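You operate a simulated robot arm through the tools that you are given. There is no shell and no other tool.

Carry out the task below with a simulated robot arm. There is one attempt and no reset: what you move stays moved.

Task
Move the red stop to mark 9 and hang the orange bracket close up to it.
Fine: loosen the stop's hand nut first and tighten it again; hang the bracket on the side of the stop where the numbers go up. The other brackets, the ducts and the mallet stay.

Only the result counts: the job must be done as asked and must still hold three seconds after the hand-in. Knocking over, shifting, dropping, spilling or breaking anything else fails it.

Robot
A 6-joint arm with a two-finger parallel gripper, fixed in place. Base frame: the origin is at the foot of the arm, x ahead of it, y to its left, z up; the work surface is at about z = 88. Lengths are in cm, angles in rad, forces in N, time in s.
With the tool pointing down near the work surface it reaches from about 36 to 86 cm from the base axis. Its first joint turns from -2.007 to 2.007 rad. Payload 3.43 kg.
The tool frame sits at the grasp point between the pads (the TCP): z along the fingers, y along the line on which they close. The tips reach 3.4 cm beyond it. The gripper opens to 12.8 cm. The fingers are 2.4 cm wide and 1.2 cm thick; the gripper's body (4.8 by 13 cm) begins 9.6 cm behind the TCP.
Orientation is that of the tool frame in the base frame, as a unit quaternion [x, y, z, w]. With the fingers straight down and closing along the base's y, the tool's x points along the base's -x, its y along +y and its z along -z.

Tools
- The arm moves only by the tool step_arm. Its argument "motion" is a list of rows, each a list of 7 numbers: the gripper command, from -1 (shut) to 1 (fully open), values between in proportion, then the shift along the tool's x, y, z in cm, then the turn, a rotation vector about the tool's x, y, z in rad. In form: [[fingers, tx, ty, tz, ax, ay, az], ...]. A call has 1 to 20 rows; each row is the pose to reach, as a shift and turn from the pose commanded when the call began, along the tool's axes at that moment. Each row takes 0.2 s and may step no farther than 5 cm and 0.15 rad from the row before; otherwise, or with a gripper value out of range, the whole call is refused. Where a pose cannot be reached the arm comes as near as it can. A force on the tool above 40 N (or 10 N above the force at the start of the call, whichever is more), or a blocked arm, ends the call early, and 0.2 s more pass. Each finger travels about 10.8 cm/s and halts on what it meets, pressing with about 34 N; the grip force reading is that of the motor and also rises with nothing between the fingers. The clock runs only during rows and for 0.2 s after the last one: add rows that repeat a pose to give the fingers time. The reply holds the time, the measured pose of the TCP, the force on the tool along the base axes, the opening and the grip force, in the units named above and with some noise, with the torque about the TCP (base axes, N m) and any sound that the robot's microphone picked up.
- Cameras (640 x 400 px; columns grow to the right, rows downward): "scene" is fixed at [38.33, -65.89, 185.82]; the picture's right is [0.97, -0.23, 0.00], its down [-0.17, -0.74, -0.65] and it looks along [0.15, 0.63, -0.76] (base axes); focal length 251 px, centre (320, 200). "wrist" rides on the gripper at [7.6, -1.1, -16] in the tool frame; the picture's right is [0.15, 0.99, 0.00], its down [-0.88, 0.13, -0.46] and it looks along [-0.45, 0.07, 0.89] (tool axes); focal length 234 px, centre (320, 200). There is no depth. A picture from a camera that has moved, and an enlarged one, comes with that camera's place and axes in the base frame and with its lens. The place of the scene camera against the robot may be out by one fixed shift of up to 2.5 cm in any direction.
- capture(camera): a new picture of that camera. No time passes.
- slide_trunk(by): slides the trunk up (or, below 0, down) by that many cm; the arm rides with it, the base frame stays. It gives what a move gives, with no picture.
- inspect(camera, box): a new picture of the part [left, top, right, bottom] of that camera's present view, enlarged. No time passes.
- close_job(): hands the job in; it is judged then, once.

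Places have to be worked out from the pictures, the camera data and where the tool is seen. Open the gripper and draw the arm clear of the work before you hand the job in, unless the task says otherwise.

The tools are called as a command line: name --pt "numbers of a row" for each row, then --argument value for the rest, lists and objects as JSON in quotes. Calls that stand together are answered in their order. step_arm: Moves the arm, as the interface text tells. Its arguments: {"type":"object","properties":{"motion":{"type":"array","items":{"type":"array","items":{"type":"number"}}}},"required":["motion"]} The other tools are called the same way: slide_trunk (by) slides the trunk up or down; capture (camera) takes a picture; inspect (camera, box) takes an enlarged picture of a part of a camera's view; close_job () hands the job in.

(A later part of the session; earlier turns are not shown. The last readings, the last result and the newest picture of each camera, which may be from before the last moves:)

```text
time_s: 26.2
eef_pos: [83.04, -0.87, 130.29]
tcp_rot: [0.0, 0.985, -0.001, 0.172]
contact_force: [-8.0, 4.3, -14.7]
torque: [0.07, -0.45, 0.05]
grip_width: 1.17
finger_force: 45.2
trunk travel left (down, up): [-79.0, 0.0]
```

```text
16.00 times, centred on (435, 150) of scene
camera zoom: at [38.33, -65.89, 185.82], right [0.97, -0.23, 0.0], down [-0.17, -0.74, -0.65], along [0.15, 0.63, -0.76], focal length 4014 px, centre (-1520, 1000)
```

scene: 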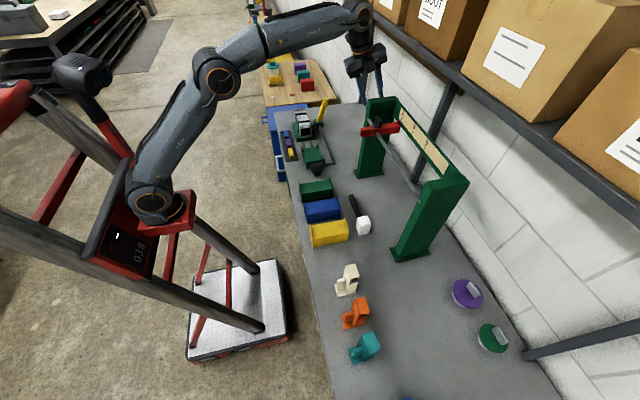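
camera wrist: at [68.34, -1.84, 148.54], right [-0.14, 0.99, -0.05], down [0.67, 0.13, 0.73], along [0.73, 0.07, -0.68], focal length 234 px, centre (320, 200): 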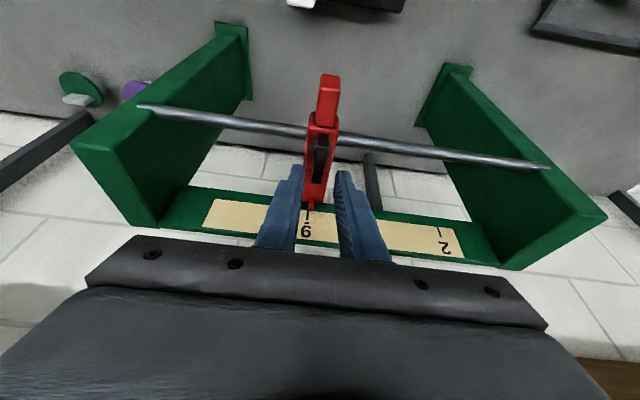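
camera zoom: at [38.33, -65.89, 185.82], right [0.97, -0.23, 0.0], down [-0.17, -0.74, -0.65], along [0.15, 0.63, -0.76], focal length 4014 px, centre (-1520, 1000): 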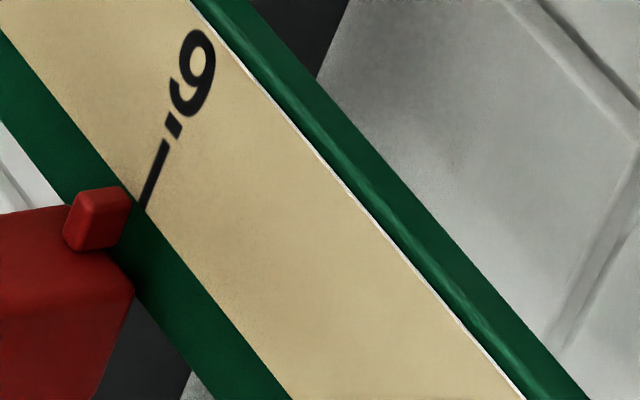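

I release, back off and take a closer, centred view of the pointer against the tick.

step_arm --pt "-0.6 0 0 0 0 0 0" --pt "-0.6 0 0 0 0 0 0" --pt "-0.6 0 0 -3 0 0 0" --pt "-0.2 0 0.5 -7 0 0 0" --pt "0.4 0 1.0 -9 0 0 0" --pt "0.4 0 1.0 -9 0 0 0"

inspect --camera "wrist" --box '[285, 165, 345, 225]'

capture --camera "wrist"

```text
time_s: 27.6
eef_pos: [80.09, 0.19, 139.13]
tcp_rot: [0.001, 0.985, 0.0, 0.173]
contact_force: [0.0, 0.5, -0.6]
torque: [0.01, 0.01, -0.02]
grip_width: 8.96
finger_force: 0.2
trunk travel left (down, up): [-79.0, 0.0]
```

```text
6.67 times, centred on (315, 195) of wrist
camera zoom: at [67.52, -1.02, 151.38], right [-0.14, 0.99, -0.05], down [0.67, 0.13, 0.73], along [0.73, 0.07, -0.68], focal length 1561 px, centre (353, 233)
```

zoom: 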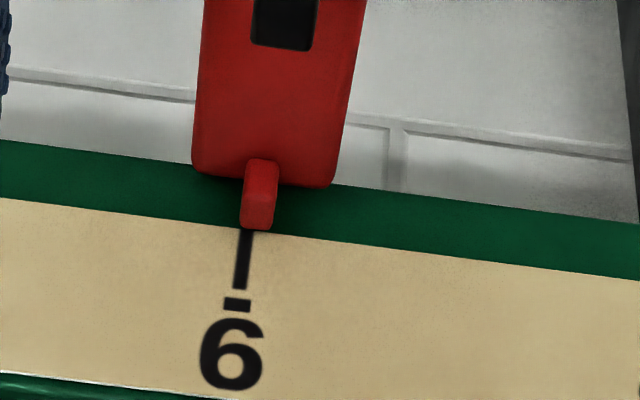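

```text
taken
camera wrist: at [67.52, -1.02, 151.38], right [-0.14, 0.99, -0.05], down [0.67, 0.13, 0.73], along [0.73, 0.07, -0.68], focal length 234 px, centre (320, 200)
```

wrist: 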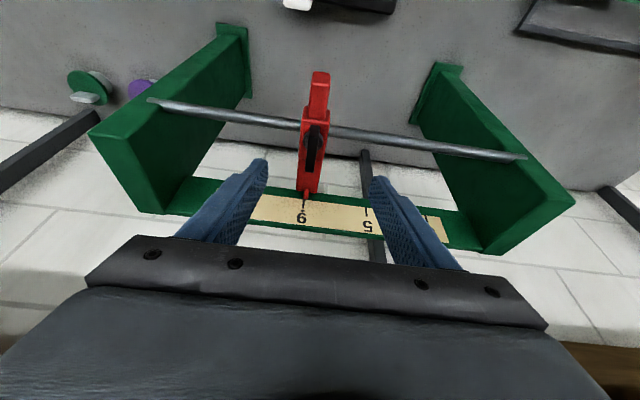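

The pointer is still about 0.24 cm short of the tick. I regrip, shift 0.26 cm more in -y, and check again before tightening.

step_arm --pt "0 0 -0.5 2 0 0 0" --pt "-0.6 0 -1.0 4 0 0 0" --pt "-0.6 0 -1.1 6 0 0 0" --pt "-0.6 0 -1.1 8.9 0 0 0" --pt "-1 0 -1.1 8.9 0 0 0" --pt "-1 0 -1.1 8.9 0 0 0" --pt "-1 0 -1.2 8.9 0 0 0" --pt "-1 0 -1.3 8.9 0 0 0" --pt "-1 0 -1.3 8.9 0 0 0"

inspect --camera "scene" --box '[420, 140, 450, 160]'

```text
time_s: 29.6
eef_pos: [83.21, -1.18, 130.44]
tcp_rot: [0.0, 0.985, 0.001, 0.173]
contact_force: [-3.5, 3.1, -9.0]
torque: [0.08, -0.64, 0.02]
grip_width: 1.15
finger_force: 44.6
trunk travel left (down, up): [-79.0, 0.0]
```

```text
16.00 times, centred on (435, 150) of scene
camera zoom: at [38.33, -65.89, 185.82], right [0.97, -0.23, 0.0], down [-0.17, -0.74, -0.65], along [0.15, 0.63, -0.76], focal length 4014 px, centre (-1520, 1000)
```

zoom: 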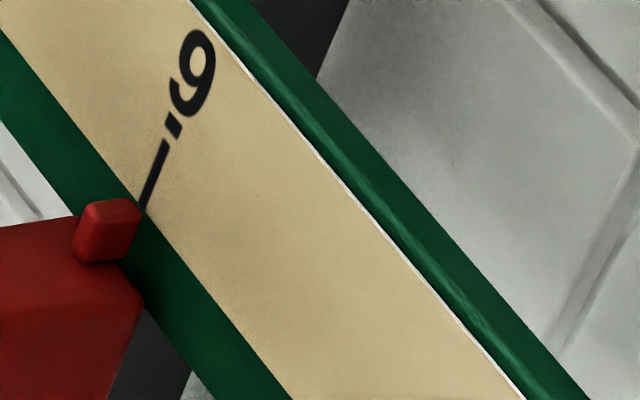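

The scene picture suggests it moved about 0.4 cm, maybe too far. I release and check with the centred wrist view before tightening.

step_arm --pt "-0.6 0 0 0 0 0 0" --pt "-0.6 0 0 0 0 0 0" --pt "-0.6 0 0 -3 0 0 0" --pt "-0.2 0 0.6 -7 0 0 0" --pt "0.4 0 1.1 -9 0 0 0" --pt "0.4 0 1.1 -9 0 0 0"

inspect --camera "wrist" --box '[285, 165, 345, 225]'

inspect --camera "scene" --box '[420, 140, 450, 160]'

```text
time_s: 31.1
eef_pos: [79.93, -0.15, 139.08]
tcp_rot: [0.0, 0.985, 0.0, 0.174]
contact_force: [0.7, -0.1, -0.1]
torque: [0.0, -0.03, 0.01]
grip_width: 8.97
finger_force: 0.1
trunk travel left (down, up): [-79.0, 0.0]
```

```text
6.67 times, centred on (315, 195) of wrist
camera zoom: at [67.42, -1.33, 151.37], right [-0.14, 0.99, -0.05], down [0.67, 0.13, 0.73], along [0.73, 0.07, -0.68], focal length 1561 px, centre (353, 233)
```

zoom: 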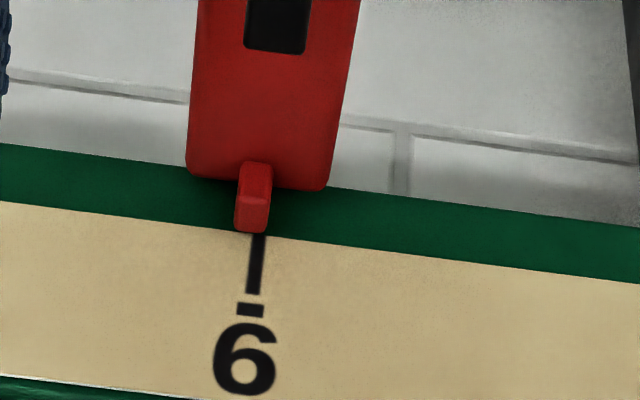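

```text
16.00 times, centred on (435, 150) of scene
camera zoom: at [38.33, -65.89, 185.82], right [0.97, -0.23, 0.0], down [-0.17, -0.74, -0.65], along [0.15, 0.63, -0.76], focal length 4014 px, centre (-1520, 1000)
```

zoom: 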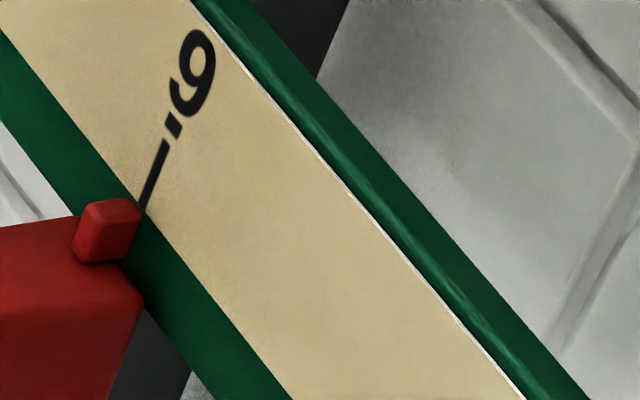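

Now the pointer is about 0.2 cm past the tick. I regrip with the TCP at y≈-1.0 so the stop is drawn back onto the tick, then begin turning the nut clockwise.

step_arm --pt "0 0 -0.4 2 0 0 0" --pt "-0.6 0 -0.85 4 0 0 0" --pt "-0.6 0 -0.85 6 0 0 0" --pt "-0.6 0 -0.85 8.7 0 0 0" --pt "-0.6 0 -0.85 8.7 0 0 0" --pt "-1 0 -0.85 8.7 0 0 0" --pt "-1 0 -0.85 8.7 0 0 0" --pt "-1 0 -0.85 8.7 0 0 0"

inspect --camera "scene" --box '[420, 140, 450, 160]'

```text
time_s: 32.9
eef_pos: [83.04, -1.05, 130.99]
tcp_rot: [0.001, 0.985, 0.0, 0.174]
contact_force: [-0.8, -0.7, 0.8]
torque: [-0.04, -0.28, 0.0]
grip_width: 1.19
finger_force: 44.8
trunk travel left (down, up): [-79.0, 0.0]
```

```text
16.00 times, centred on (435, 150) of scene
camera zoom: at [38.33, -65.89, 185.82], right [0.97, -0.23, 0.0], down [-0.17, -0.74, -0.65], along [0.15, 0.63, -0.76], focal length 4014 px, centre (-1520, 1000)
```

zoom: 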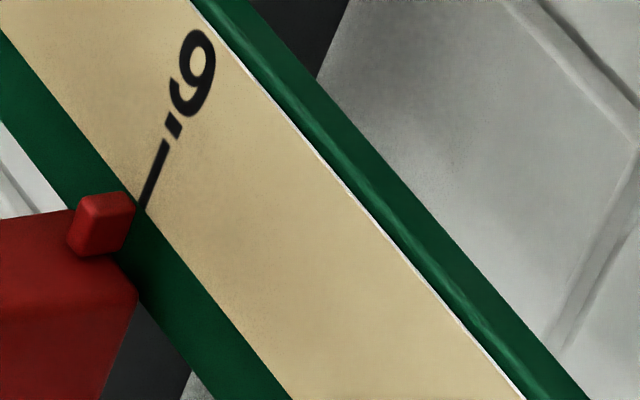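

The pointer is now at the tick (between the two earlier positions). I start tightening clockwise (positive az), in steps with regrips.

step_arm --pt "-1 0 0 0 0 0 0.1" --pt "-1 0 0 0 0 0 0.2" --pt "-1 0 0 0 0 0 0.3" --pt "-1 0 0 0 0 0 0.4" --pt "-1 0 0 0 0 0 0.4"

inspect --camera "scene" --box '[420, 140, 450, 160]'

inspect --camera "wrist" --box '[220, 110, 420, 235]'

```text
time_s: 34.0
eef_pos: [83.01, -0.93, 131.04]
tcp_rot: [0.196, 0.965, 0.036, 0.171]
contact_force: [-0.2, 4.9, 5.9]
torque: [-0.59, -0.02, 0.09]
grip_width: 1.31
finger_force: 44.7
trunk travel left (down, up): [-79.0, 0.0]
```

```text
16.00 times, centred on (435, 150) of scene
camera zoom: at [38.33, -65.89, 185.82], right [0.97, -0.23, 0.0], down [-0.17, -0.74, -0.65], along [0.15, 0.63, -0.76], focal length 4014 px, centre (-1520, 1000)
```

zoom: 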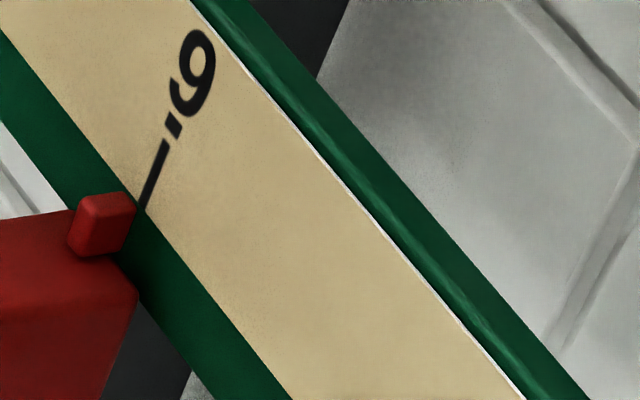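

```text
3.20 times, centred on (320, 172) of wrist
camera zoom: at [70.61, 0.94, 143.35], right [0.24, 0.97, 0.09], down [0.65, -0.22, 0.72], along [0.72, -0.11, -0.69], focal length 749 px, centre (320, 288)
```

zoom: 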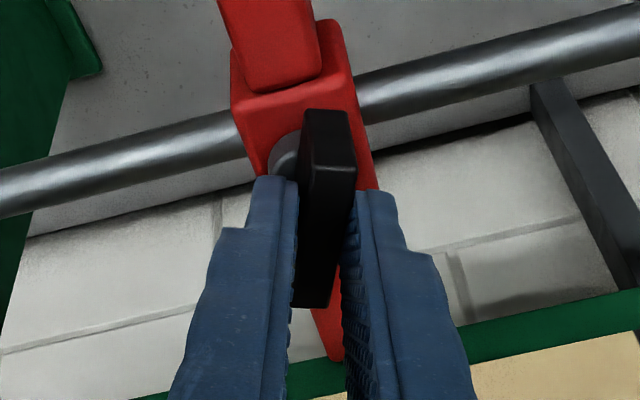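

The pointer stays put. I regrip and continue clockwise.

step_arm --pt "-0.6 0 0 0 0 0 0" --pt "-0.6 0 0 0 0 0 0" --pt "-1 0 0 0 0 0 0" --pt "-1 0 0 0 0 0 0" --pt "-1 0 0 0 0 0 0" --pt "-1 0 0 0 0 0 0.1" --pt "-1 0 0 0 0 0 0.2" --pt "-1 0 0 0 0 0 0.3" --pt "-1 0 0 0 0 0 0.4" --pt "-1 0 0 0 0 0 0.4"

inspect --camera "scene" --box '[420, 140, 450, 160]'

inspect --camera "wrist" --box '[220, 110, 420, 235]'

```text
time_s: 36.2
eef_pos: [83.17, -0.82, 130.99]
tcp_rot: [0.385, 0.907, 0.068, 0.159]
contact_force: [6.7, 5.7, 2.7]
torque: [-0.34, 0.22, 0.02]
grip_width: 1.46
finger_force: 44.8
trunk travel left (down, up): [-79.0, 0.0]
```

```text
16.00 times, centred on (435, 150) of scene
camera zoom: at [38.33, -65.89, 185.82], right [0.97, -0.23, 0.0], down [-0.17, -0.74, -0.65], along [0.15, 0.63, -0.76], focal length 4014 px, centre (-1520, 1000)
```

zoom: 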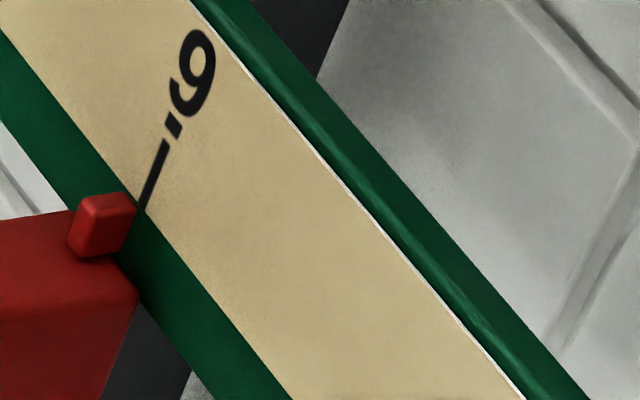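

```text
3.20 times, centred on (320, 172) of wrist
camera zoom: at [71.95, 3.72, 143.76], right [0.57, 0.79, 0.21], down [0.51, -0.54, 0.67], along [0.64, -0.28, -0.71], focal length 749 px, centre (320, 288)
```

zoom: 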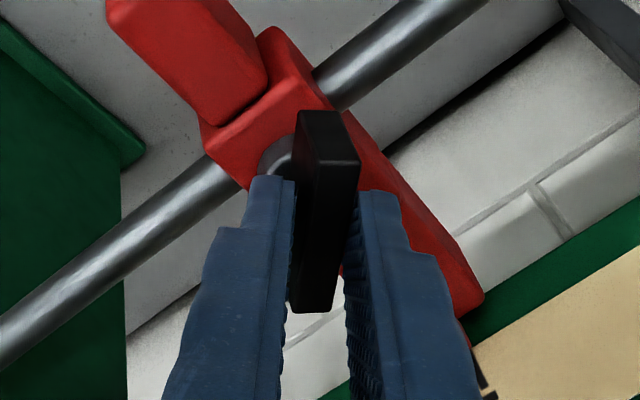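

The pointer still holds at the tick. I regrip and turn further.

step_arm --pt "-0.6 0 0 0 0 0 0" --pt "-0.6 0 0 0 0 0 0" --pt "-1 0 0 0 0 0 0" --pt "-1 0 0 0 0 0 0" --pt "-1 0 0 0 0 0 0" --pt "-1 0 0 0 0 0 0.1" --pt "-1 0 0 0 0 0 0.2" --pt "-1 0 0 0 0 0 0.3" --pt "-1 0 0 0 0 0 0.4" --pt "-1 0 0 0 0 0 0.4"

inspect --camera "scene" --box '[420, 140, 450, 160]'

inspect --camera "wrist" --box '[220, 110, 420, 235]'

```text
time_s: 38.5
eef_pos: [83.17, -0.89, 130.88]
tcp_rot: [0.556, 0.812, 0.099, 0.144]
contact_force: [14.6, 4.6, 8.9]
torque: [-0.7, -0.31, 0.13]
grip_width: 1.54
finger_force: 44.8
trunk travel left (down, up): [-79.0, 0.0]
```

```text
16.00 times, centred on (435, 150) of scene
camera zoom: at [38.33, -65.89, 185.82], right [0.97, -0.23, 0.0], down [-0.17, -0.74, -0.65], along [0.15, 0.63, -0.76], focal length 4014 px, centre (-1520, 1000)
```

zoom: 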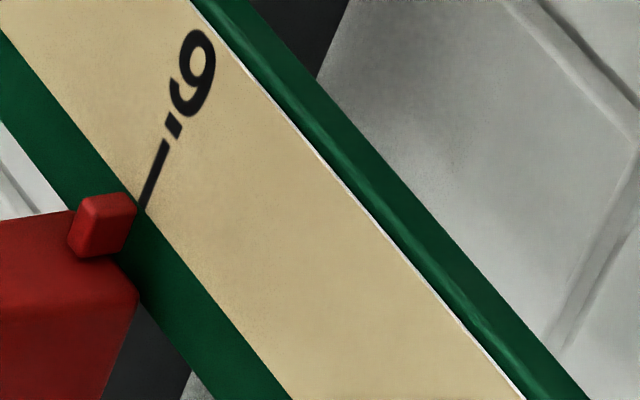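

```text
3.20 times, centred on (320, 172) of wrist
camera zoom: at [74.15, 5.76, 144.58], right [0.82, 0.49, 0.3], down [0.26, -0.77, 0.58], along [0.52, -0.4, -0.76], focal length 749 px, centre (320, 288)
```

zoom: 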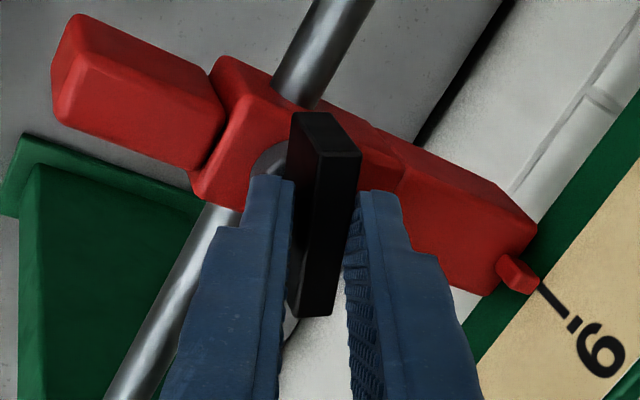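

About 1.2 rad of the quarter turn is back. I regrip and go to the original angle (1.57 rad total), watching for rising torque.

step_arm --pt "-0.6 0 0 0 0 0 0" --pt "-0.6 0 0 0 0 0 0" --pt "-1 0 0 0 0 0 0" --pt "-1 0 0 0 0 0 0" --pt "-1 0 0 0 0 0 0" --pt "-1 0 0 0 0 0 0.1" --pt "-1 0 0 0 0 0 0.2" --pt "-1 0 0 0 0 0 0.3" --pt "-1 0 0 0 0 0 0.37" --pt "-1 0 0 0 0 0 0.37"

inspect --camera "scene" --box '[420, 140, 450, 160]'

inspect --camera "wrist" --box '[220, 110, 420, 235]'

```text
time_s: 40.6
eef_pos: [83.17, -0.85, 131.05]
tcp_rot: [0.696, 0.696, 0.124, 0.124]
contact_force: [27.6, 5.0, 13.4]
torque: [-0.28, -0.49, 0.1]
grip_width: 1.52
finger_force: 44.5
trunk travel left (down, up): [-79.0, 0.0]
```

```text
16.00 times, centred on (435, 150) of scene
camera zoom: at [38.33, -65.89, 185.82], right [0.97, -0.23, 0.0], down [-0.17, -0.74, -0.65], along [0.15, 0.63, -0.76], focal length 4014 px, centre (-1520, 1000)
```

zoom: 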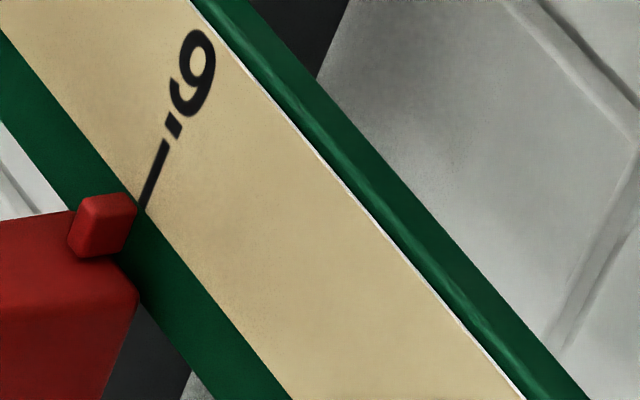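

```text
3.20 times, centred on (320, 172) of wrist
camera zoom: at [76.7, 6.69, 145.52], right [0.93, 0.15, 0.34], down [-0.04, -0.88, 0.47], along [0.37, -0.45, -0.81], focal length 749 px, centre (320, 288)
```

zoom: 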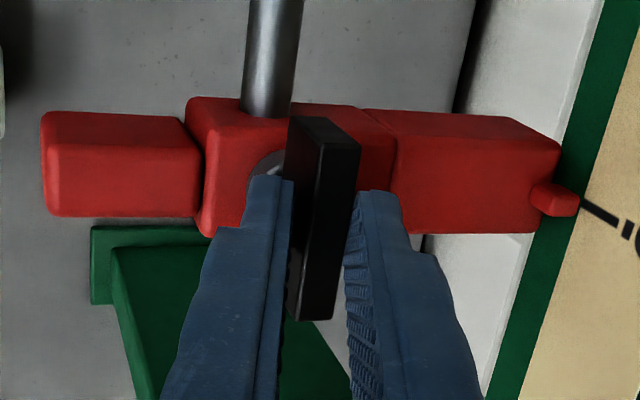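

The nut is back at its first angle, with side force but no torque stop. I relax, regrip and try a little more clockwise turn to feel for tightness.

step_arm --pt "-0.6 0 0 0 0 0 0" --pt "-0.6 0 0 0 0 0 0" --pt "-1 0 0 0 0 0 0" --pt "-1 0 0 0 0 0 0" --pt "-1 0 0 0 0 0 0" --pt "-1 0 0 0 0 0 0.06" --pt "-1 0 0 0 0 0 0.12" --pt "-1 0 0 0 0 0 0.18" --pt "-1 0 0 0 0 0 0.18"

inspect --camera "wrist" --box '[220, 110, 420, 235]'

```text
time_s: 42.6
eef_pos: [83.23, -0.91, 130.93]
tcp_rot: [0.756, 0.63, 0.136, 0.112]
contact_force: [30.5, -0.7, 13.3]
torque: [-0.42, -0.43, 1.11]
grip_width: 1.96
finger_force: 44.8
trunk travel left (down, up): [-79.0, 0.0]
```

```text
3.20 times, centred on (320, 172) of wrist
camera zoom: at [78.01, 6.69, 145.94], right [0.94, -0.03, 0.35], down [-0.18, -0.89, 0.42], along [0.29, -0.45, -0.84], focal length 749 px, centre (320, 288)
```

zoom: 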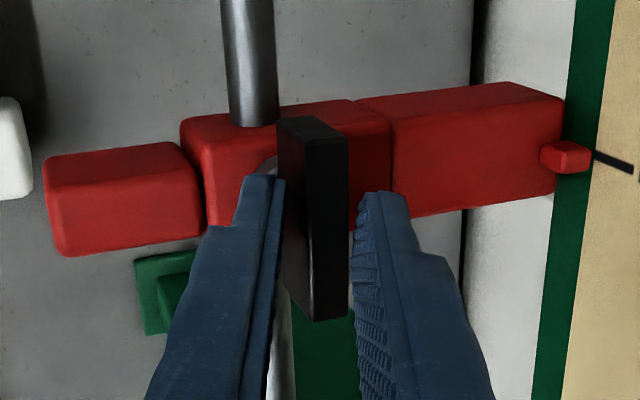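

The wing met a hard stop (torque 1.1 N·m and the fingers slipped around it), so the nut is tight. I release, back off and look at the result.

step_arm --pt "-0.6 0 0 0 0 0 0" --pt "-0.3 0 0 0 0 0 0" --pt "-0.3 0 0 -3 0 0 0" --pt "-0.3 0 0 -7 0 0 0" --pt "-0.3 0 0 -7 0 0 0"

inspect --camera "wrist" --box '[240, 100, 420, 220]'

inspect --camera "scene" --box '[370, 100, 470, 175]'

inspect --camera "scene" --box '[420, 140, 450, 160]'

```text
time_s: 43.9
eef_pos: [80.54, -1.23, 137.62]
tcp_rot: [0.757, 0.63, 0.134, 0.112]
contact_force: [0.4, -0.3, 1.1]
torque: [0.04, -0.02, -0.03]
grip_width: 4.5
finger_force: 0.1
trunk travel left (down, up): [-79.0, 0.0]
```

```text
3.33 times, centred on (330, 160) of wrist
camera zoom: at [75.4, 6.47, 152.63], right [0.94, -0.03, 0.34], down [-0.18, -0.89, 0.42], along [0.29, -0.45, -0.84], focal length 781 px, centre (287, 333)
```

zoom: 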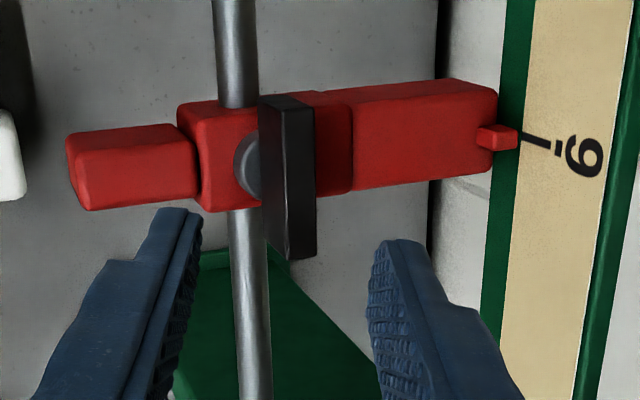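

```text
5.33 times, centred on (420, 138) of scene
camera zoom: at [38.33, -65.89, 185.82], right [0.97, -0.23, 0.0], down [-0.17, -0.74, -0.65], along [0.15, 0.63, -0.76], focal length 1338 px, centre (-213, 533)
```

zoom: 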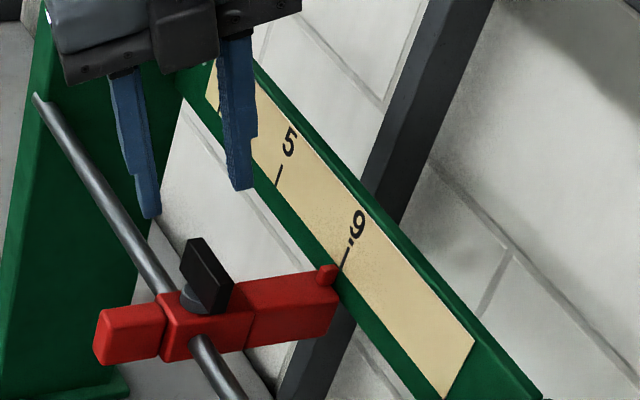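

```text
16.00 times, centred on (435, 150) of scene
camera zoom: at [38.33, -65.89, 185.82], right [0.97, -0.23, 0.0], down [-0.17, -0.74, -0.65], along [0.15, 0.63, -0.76], focal length 4014 px, centre (-1520, 1000)
```

zoom: 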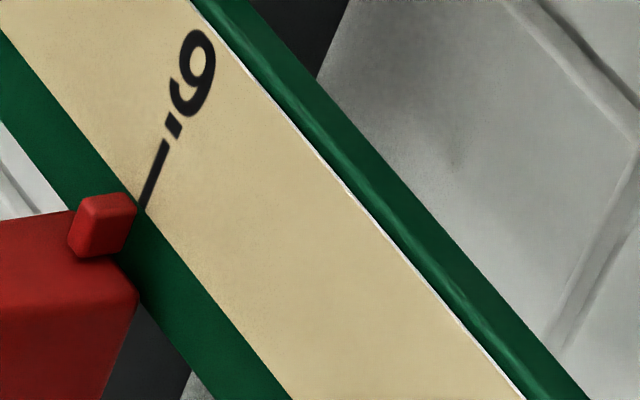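

The pointer is still on the 9 tick with the nut tight. I roll the tool back to the nominal direction while backing off, then recheck the alignment face-on.

step_arm --pt "-0.1 0 0 -0.5 0 0 -0.146" --pt "0 0 0 -1 0 0 -0.292" --pt "0.1 0 0 -1.5 0 0 -0.438" --pt "0.2 0 0 -2 0 0 -0.585" --pt "0.3 0 0 -2 0 0 -0.731" --pt "0.4 0 0 -2 0 0 -0.877" --pt "0.4 0 0 -2 0 0 -1.023" --pt "0.4 0 0 -2 0 0 -1.169" --pt "0.4 0 0 -2 0 0 -1.315" --pt "0.4 0 0 -2 0 0 -1.462" --pt "0.4 0 0 -2 0 0 -1.608" --pt "0.4 0 0 -2 0 0 -1.754" --pt "0.4 0 0 -2 0 0 -1.754"

inspect --camera "wrist" --box '[285, 165, 345, 225]'

capture --camera "wrist"

```text
time_s: 46.6
eef_pos: [79.93, -0.89, 139.35]
tcp_rot: [-0.002, 0.985, -0.001, 0.173]
contact_force: [0.3, 0.1, 0.4]
torque: [0.01, 0.01, 0.02]
grip_width: 8.94
finger_force: 0.0
trunk travel left (down, up): [-79.0, 0.0]
```

```text
6.67 times, centred on (315, 195) of wrist
camera zoom: at [67.42, -2.22, 151.67], right [-0.14, 0.99, -0.05], down [0.67, 0.13, 0.73], along [0.73, 0.07, -0.68], focal length 1561 px, centre (353, 233)
```

zoom: 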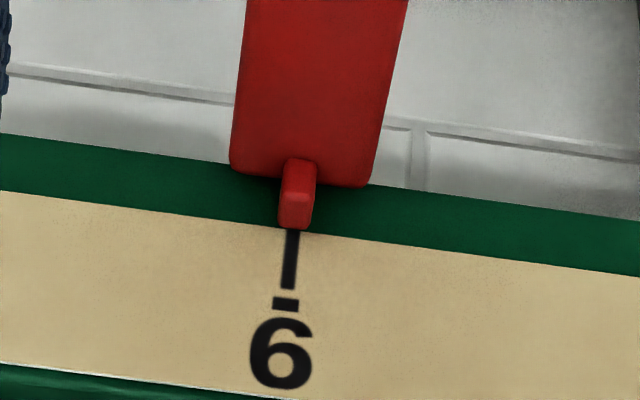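

```text
taken
camera wrist: at [67.42, -2.22, 151.67], right [-0.14, 0.99, -0.05], down [0.67, 0.13, 0.73], along [0.73, 0.07, -0.68], focal length 234 px, centre (320, 200)
```

wrist: 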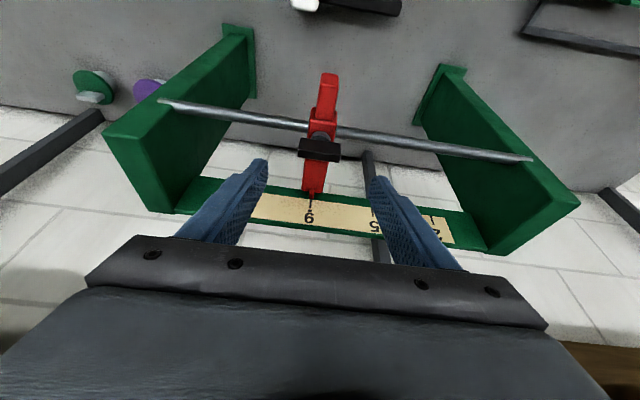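

The pointer and tick line up. Next I retreat from the rail and move over to the brackets for a close look at the orange one.

step_arm --pt "0.4 4 -1 -2.2 0 0 0" --pt "0.4 8 -2 -4.4 0 0 0" --pt "0.4 12 -3 -6.6 0 0 0" --pt "0.4 15.9 -4 -8.9 0 0 0" --pt "0.4 17.4 -7.9 -8.5 0 0.05 0" --pt "0.4 18.9 -11.8 -8.1 0 0.1 0" --pt "0.4 20.3 -15.6 -7.7 0 0.15 0" --pt "0.4 21.8 -19.5 -7.3 0 0.2 0" --pt "0.4 23.3 -23.4 -6.9 0 0.25 0" --pt "0.4 24.8 -27.3 -6.5 0 0.3 0" --pt "0.4 26.2 -31.1 -6.1 0 0.346 0" --pt "0.4 27.7 -35 -5.73 0 0.346 0"

capture --camera "wrist"

```text
time_s: 49.2
eef_pos: [52.06, -35.99, 135.28]
tcp_rot: [-0.002, 1.0, 0.0, 0.001]
contact_force: [0.0, 0.8, -0.6]
torque: [-0.04, 0.04, 0.03]
grip_width: 8.94
finger_force: 0.1
trunk travel left (down, up): [-79.0, 0.0]
```

```text
taken
camera wrist: at [44.56, -37.23, 151.17], right [-0.15, 0.99, 0.0], down [0.88, 0.13, 0.46], along [0.45, 0.07, -0.89], focal length 234 px, centre (320, 200)
```

wrist: 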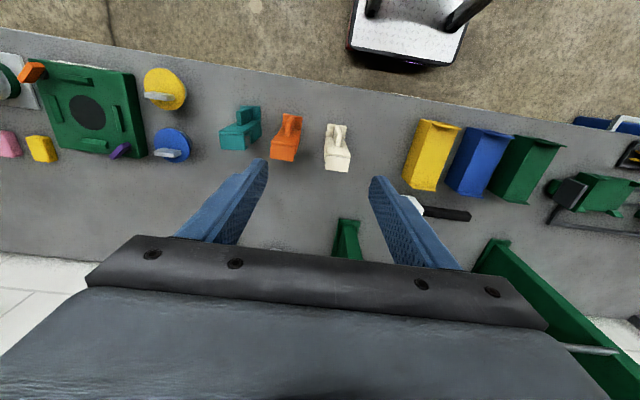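

inspect --camera "wrist" --box '[240, 95, 370, 185]'

inspect --camera "scene" --box '[325, 285, 385, 340]'

```text
4.44 times, centred on (305, 140) of wrist
camera zoom: at [44.56, -37.23, 151.17], right [-0.15, 0.99, 0.0], down [0.88, 0.13, 0.46], along [0.45, 0.07, -0.89], focal length 1041 px, centre (387, 467)
```

zoom: 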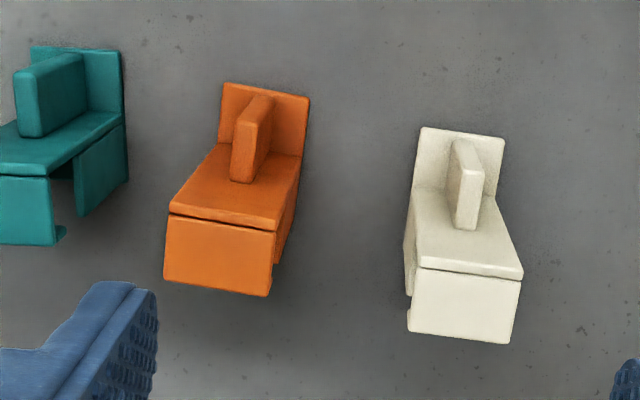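

```text
7.27 times, centred on (355, 312) of scene
camera zoom: at [38.33, -65.89, 185.82], right [0.97, -0.23, 0.0], down [-0.17, -0.74, -0.65], along [0.15, 0.63, -0.76], focal length 1824 px, centre (66, -618)
```

zoom: 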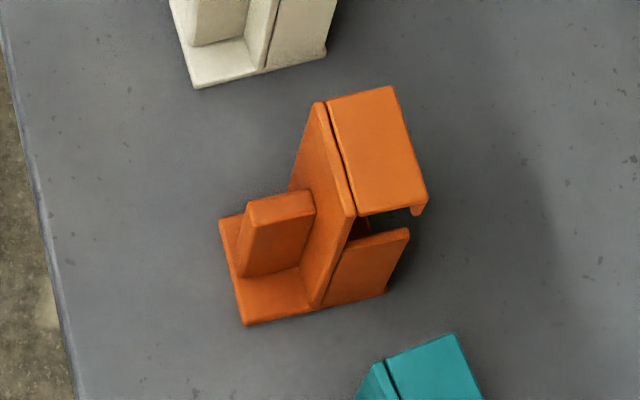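

The orange bracket is an upright plate with a hook arm and lip toward +x at the top, a lower block on the +x side, and a base shelf with an upright fin on the -x side. I go lower on the robot side with a tilted tool to measure its heights and yaw.

step_arm --pt "0.4 1.3 -1.2 3.8 0 -0.15 0" --pt "0.4 2.7 -2.3 7.6 0 -0.3 0" --pt "0.4 4.0 -3.5 11.4 0 -0.45 0" --pt "0.4 5.4 -4.7 15.2 0 -0.6 0" --pt "0.4 6.7 -5.8 19 0 -0.75 0" --pt "0.4 8 -7 23 0 -0.9 0" --pt "0.4 8 -7 23 0 -0.9 0"

capture --camera "wrist"

```text
time_s: 50.9
eef_pos: [44.27, -43.27, 112.21]
tcp_rot: [-0.001, 0.9, 0.0, 0.437]
contact_force: [0.1, 0.4, 0.1]
torque: [0.02, -0.01, 0.04]
grip_width: 8.95
finger_force: 0.0
trunk travel left (down, up): [-79.0, 0.0]
```

```text
taken
camera wrist: at [27.03, -44.48, 116.0], right [-0.09, 0.99, -0.12], down [0.19, 0.13, 0.97], along [0.98, 0.07, -0.2], focal length 234 px, centre (320, 200)
```

wrist: 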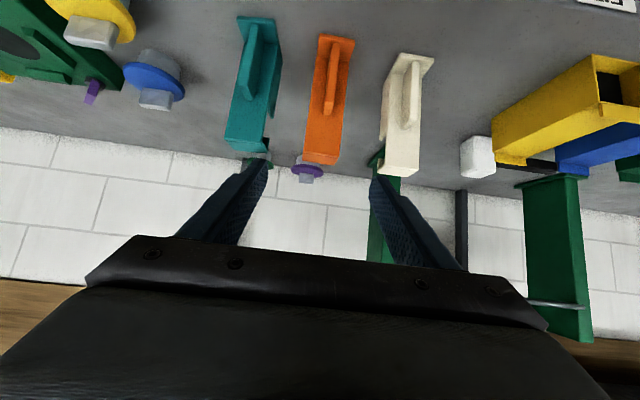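

inspect --camera "wrist" --box '[280, 20, 380, 180]'

inspect --camera "wrist" --box '[220, 5, 440, 185]'

```text
2.50 times, centred on (330, 100) of wrist
camera zoom: at [27.03, -44.48, 116.0], right [-0.09, 0.99, -0.12], down [0.19, 0.13, 0.97], along [0.98, 0.07, -0.2], focal length 585 px, centre (295, 450)
```

zoom: 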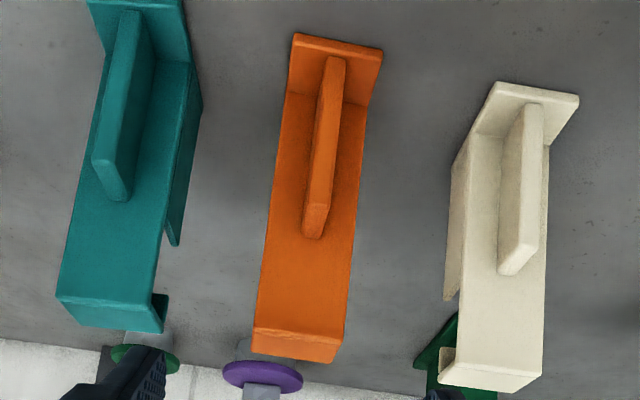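

```text
2.22 times, centred on (330, 95) of wrist
camera zoom: at [27.03, -44.48, 116.0], right [-0.09, 0.99, -0.12], down [0.19, 0.13, 0.97], along [0.98, 0.07, -0.2], focal length 520 px, centre (298, 433)
```

zoom: 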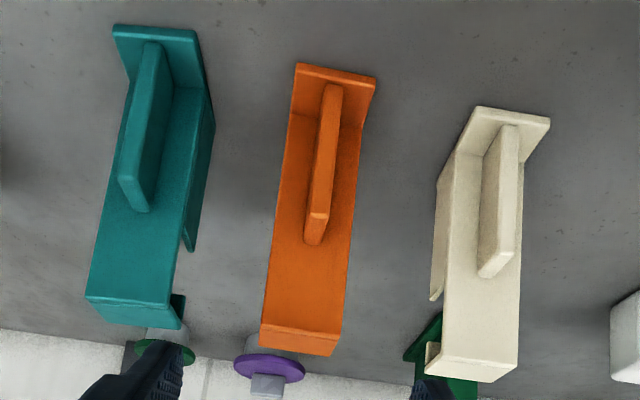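

The orange bracket measures as follows: shelf x 53.5–56.6, plate face at x≈56.6, y -45.3 to -40.5, top z≈103.8. Its fin is about 1.1 cm thick at y≈-43.0, up to z≈98. The hook mouth is about 3 cm high. I plan to grip the fin with the tool tilted about 0.6 rad, so I move to a pre-grasp pose with the fingers 4 cm open.

step_arm --pt "0.1 1.8 0.1 3.4 0 0.1 0" --pt "-0.2 3.6 0.2 6.8 0 0.2 0" --pt "-0.375 5.47 0.27 10.19 0 0.304 0" --pt "-0.375 5.47 0.27 10.19 0 0.304 0"

capture --camera "wrist"

inspect --camera "scene" --box '[300, 240, 420, 360]'

```text
time_s: 51.9
eef_pos: [49.06, -42.93, 101.57]
tcp_rot: [-0.003, 0.955, 0.0, 0.296]
contact_force: [-0.6, -0.2, 0.2]
torque: [-0.01, 0.02, -0.02]
grip_width: 3.97
finger_force: 0.0
trunk travel left (down, up): [-79.0, 0.0]
```

```text
taken
camera wrist: at [33.8, -44.16, 110.45], right [-0.12, 0.99, -0.08], down [0.47, 0.13, 0.87], along [0.87, 0.07, -0.48], focal length 234 px, centre (320, 200)
```

wrist: 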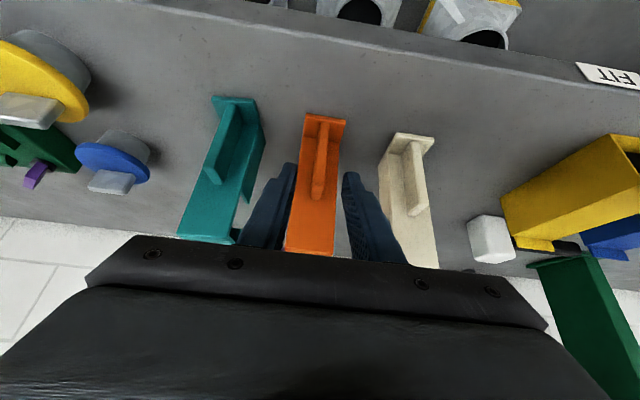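

```text
3.33 times, centred on (360, 300) of scene
camera zoom: at [38.33, -65.89, 185.82], right [0.97, -0.23, 0.0], down [-0.17, -0.74, -0.65], along [0.15, 0.63, -0.76], focal length 836 px, centre (187, -133)
```

zoom: 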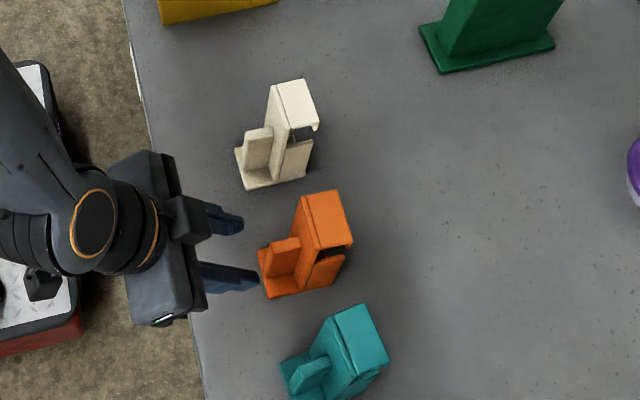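

inspect --camera "wrist" --box '[270, 100, 370, 260]'

```text
2.50 times, centred on (320, 180) of wrist
camera zoom: at [33.8, -44.16, 110.45], right [-0.12, 0.99, -0.08], down [0.47, 0.13, 0.87], along [0.87, 0.07, -0.48], focal length 585 px, centre (320, 250)
```

zoom: 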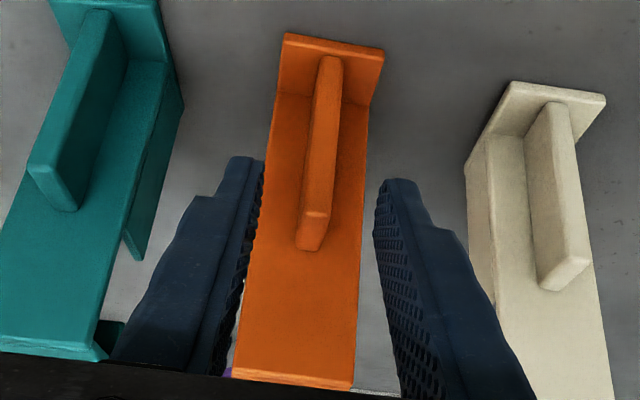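

The fin centre is about 0.15 cm to +y of the tool line. I advance along the fingers so they straddle the fin, then check.

step_arm --pt "-0.375 0 0.15 2.6 0 0 0" --pt "-0.375 0 0.15 5.2 0 0 0" --pt "-0.375 0 0.15 7.6 0 0 0" --pt "-0.375 0 0.15 7.6 0 0 0"

inspect --camera "wrist" --box '[270, 100, 370, 260]'

inspect --camera "scene" --box '[315, 275, 395, 345]'

```text
time_s: 52.9
eef_pos: [53.25, -42.71, 95.28]
tcp_rot: [-0.001, 0.956, 0.0, 0.295]
contact_force: [0.4, -0.7, -0.2]
torque: [-0.02, 0.02, 0.0]
grip_width: 4.0
finger_force: 0.0
trunk travel left (down, up): [-79.0, 0.0]
```

```text
2.50 times, centred on (320, 180) of wrist
camera zoom: at [37.97, -43.9, 104.21], right [-0.12, 0.99, -0.08], down [0.47, 0.13, 0.87], along [0.87, 0.07, -0.48], focal length 585 px, centre (320, 250)
```

zoom: 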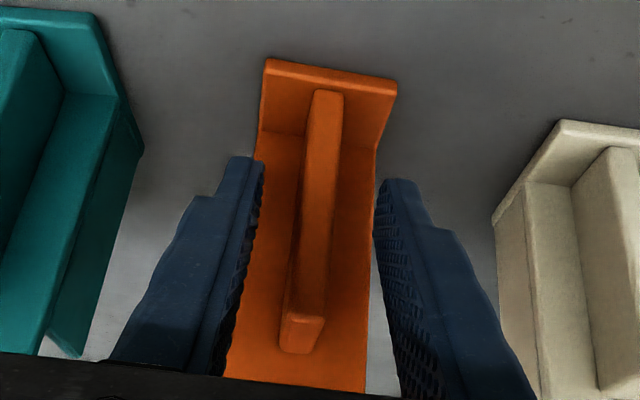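

```text
5.71 times, centred on (355, 310) of scene
camera zoom: at [38.33, -65.89, 185.82], right [0.97, -0.23, 0.0], down [-0.17, -0.74, -0.65], along [0.15, 0.63, -0.76], focal length 1434 px, centre (120, -429)
```

zoom: 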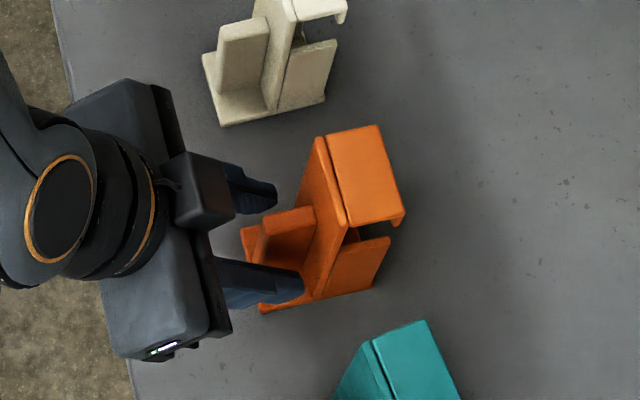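

The fin sits centred between the fingers and the tips are just short of the plate. I close on it.

step_arm --pt "-0.6 0 0 0 0 0 0" --pt "-0.8 0 0 0 0 0 0" --pt "-1 0 0 0 0 0 0" --pt "-1 0 0 0 0 0 0" --pt "-1 0 0 0 0 0 0"

inspect --camera "wrist" --box '[270, 100, 370, 260]'

inspect --camera "scene" --box '[315, 275, 395, 345]'

```text
time_s: 54.0
eef_pos: [53.32, -42.58, 95.46]
tcp_rot: [-0.002, 0.956, 0.001, 0.295]
contact_force: [-0.6, -0.2, 1.9]
torque: [0.09, 0.0, 0.03]
grip_width: 1.17
finger_force: 33.8
trunk travel left (down, up): [-79.0, 0.0]
```

```text
2.50 times, centred on (320, 180) of wrist
camera zoom: at [37.96, -43.89, 104.25], right [-0.12, 0.99, -0.08], down [0.47, 0.13, 0.87], along [0.87, 0.07, -0.48], focal length 585 px, centre (320, 250)
```

zoom: 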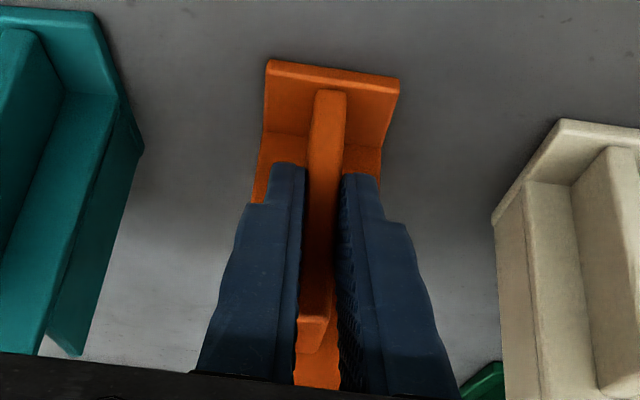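

```text
5.71 times, centred on (355, 310) of scene
camera zoom: at [38.33, -65.89, 185.82], right [0.97, -0.23, 0.0], down [-0.17, -0.74, -0.65], along [0.15, 0.63, -0.76], focal length 1434 px, centre (120, -429)
```

zoom: 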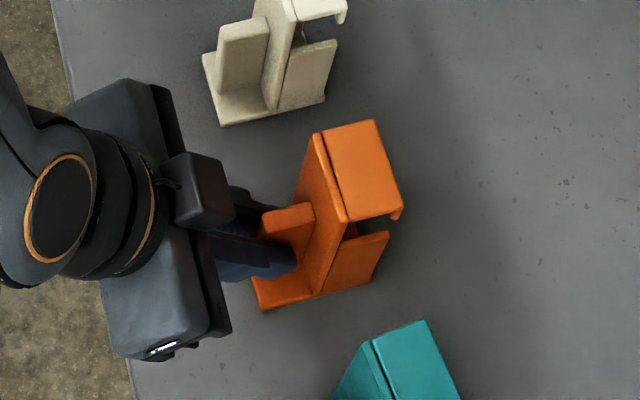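

The fin is held (1.17 cm, 34 N). I lift straight up a few centimetres and check that the bracket hangs steady.

step_arm --pt "-1 -0.57 0 -0.82 0 0 0" --pt "-1 -1.41 0 -2.06 0 0 0" --pt "-1 -2.83 0 -4.12 0 0 0" --pt "-1 -4.52 0 -6.6 0 0 0" --pt "-1 -4.52 0 -6.6 0 0 0"

inspect --camera "wrist" --box '[240, 80, 400, 260]'

inspect --camera "scene" --box '[305, 250, 405, 345]'

```text
time_s: 55.2
eef_pos: [53.03, -42.83, 103.49]
tcp_rot: [-0.002, 0.956, 0.0, 0.294]
contact_force: [0.3, -0.5, -1.2]
torque: [0.02, 0.09, 0.01]
grip_width: 1.16
finger_force: 33.7
trunk travel left (down, up): [-79.0, 0.0]
```

```text
2.22 times, centred on (320, 170) of wrist
camera zoom: at [37.84, -43.99, 112.29], right [-0.12, 0.99, -0.08], down [0.47, 0.13, 0.87], along [0.87, 0.07, -0.48], focal length 520 px, centre (320, 267)
```

zoom: 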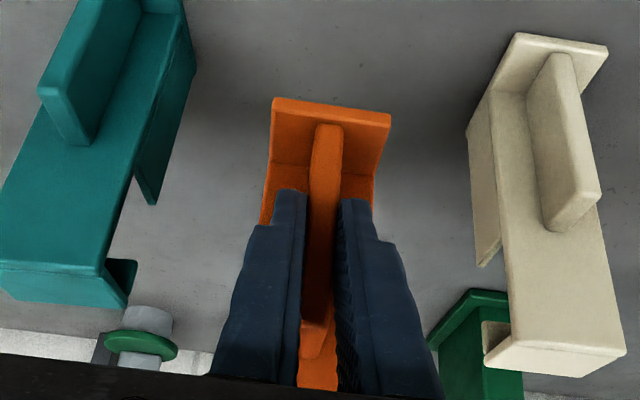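

```text
4.21 times, centred on (355, 298) of scene
camera zoom: at [38.33, -65.89, 185.82], right [0.97, -0.23, 0.0], down [-0.17, -0.74, -0.65], along [0.15, 0.63, -0.76], focal length 1056 px, centre (173, -210)
```

zoom: 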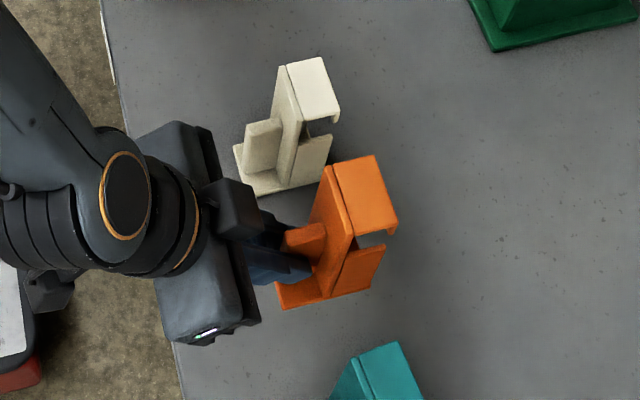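

The bracket lifts cleanly and is light. I zoom in on the hook from the scene camera to measure its mouth.

inspect --camera "scene" --box '[365, 280, 405, 325]'

inspect --camera "scene" --box '[350, 330, 390, 370]'

```text
8.89 times, centred on (385, 302) of scene
camera zoom: at [38.33, -65.89, 185.82], right [0.97, -0.23, 0.0], down [-0.17, -0.74, -0.65], along [0.15, 0.63, -0.76], focal length 2230 px, centre (-258, -711)
```

zoom: 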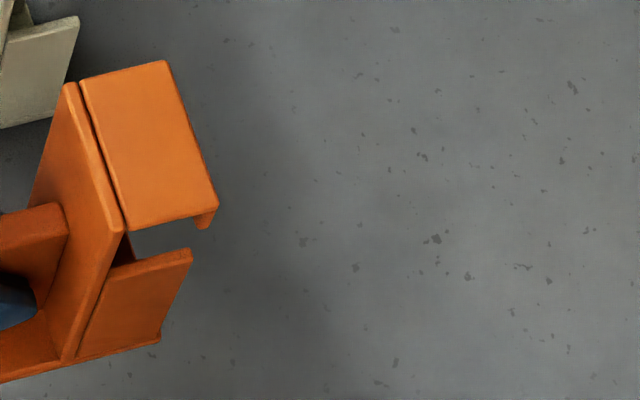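

```text
10.00 times, centred on (370, 350) of scene
camera zoom: at [38.33, -65.89, 185.82], right [0.97, -0.23, 0.0], down [-0.17, -0.74, -0.65], along [0.15, 0.63, -0.76], focal length 2509 px, centre (-180, -1300)
```

zoom: 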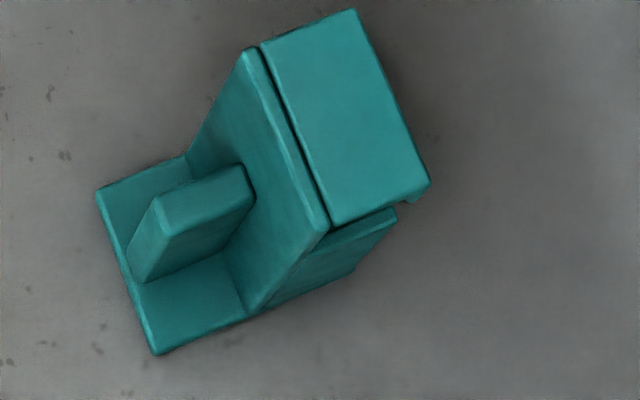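

From the pictures, the rod should enter the hook mouth about 4.9 cm above the TCP, so insertion is at TCP z≈118.2. I raise the bracket and carry it to a staging point in front of the rail at x≈60, y≈-9.

step_arm --pt "-1 -2.1 0 -3.06 0 0 0" --pt "-1 -4.2 0 -6.12 0 0 0" --pt "-1 -6.3 0 -9.19 0 0 0" --pt "-1 -8.4 0 -12.25 0 0 0" --pt "-1 -9.0 3.75 -11.8 0 0 0" --pt "-1 -9.6 7.5 -11.4 0 0 0" --pt "-1 -10.2 11.25 -11.0 0 0 0" --pt "-1 -10.9 15 -10.55 0 0 0" --pt "-1 -11.5 18.75 -10.1 0 0 0" --pt "-1 -12.1 22.5 -9.7 0 0 0" --pt "-1 -12.7 26.25 -9.3 0 0 0" --pt "-1 -13.3 30 -8.9 0 0 0" --pt "-1 -13.93 33.75 -8.46 0 0 0" --pt "-1 -13.93 33.75 -8.46 0 0 0"

capture --camera "scene"

capture --camera "wrist"

```text
time_s: 58.2
eef_pos: [59.64, -9.08, 118.28]
tcp_rot: [-0.002, 0.955, 0.001, 0.295]
contact_force: [-0.1, 0.3, -1.5]
torque: [0.03, 0.08, -0.03]
grip_width: 1.18
finger_force: 34.1
trunk travel left (down, up): [-79.0, 0.0]
```

```text
taken
```

scene: 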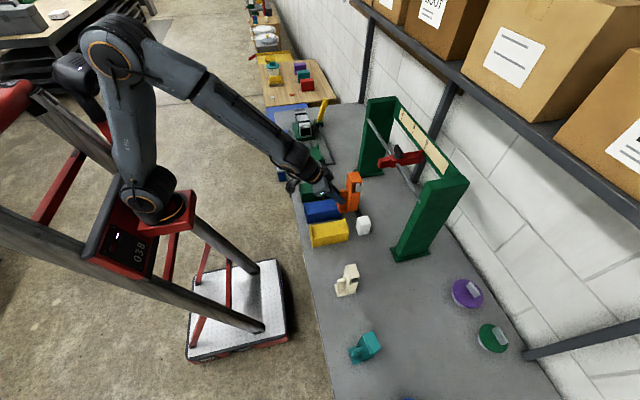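

```text
taken
camera wrist: at [44.34, -10.15, 127.09], right [-0.12, 0.99, -0.08], down [0.47, 0.13, 0.87], along [0.87, 0.07, -0.48], focal length 234 px, centre (320, 200)
```

wrist: 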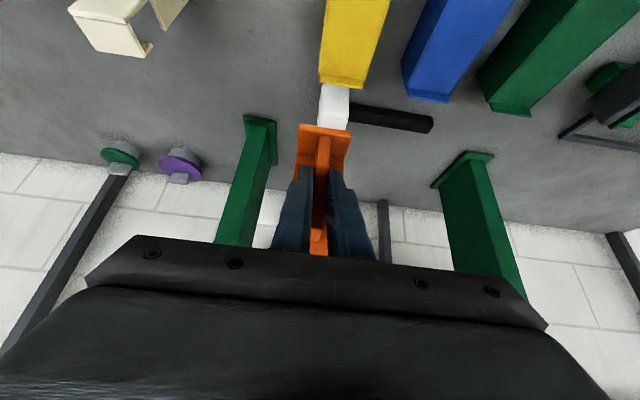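

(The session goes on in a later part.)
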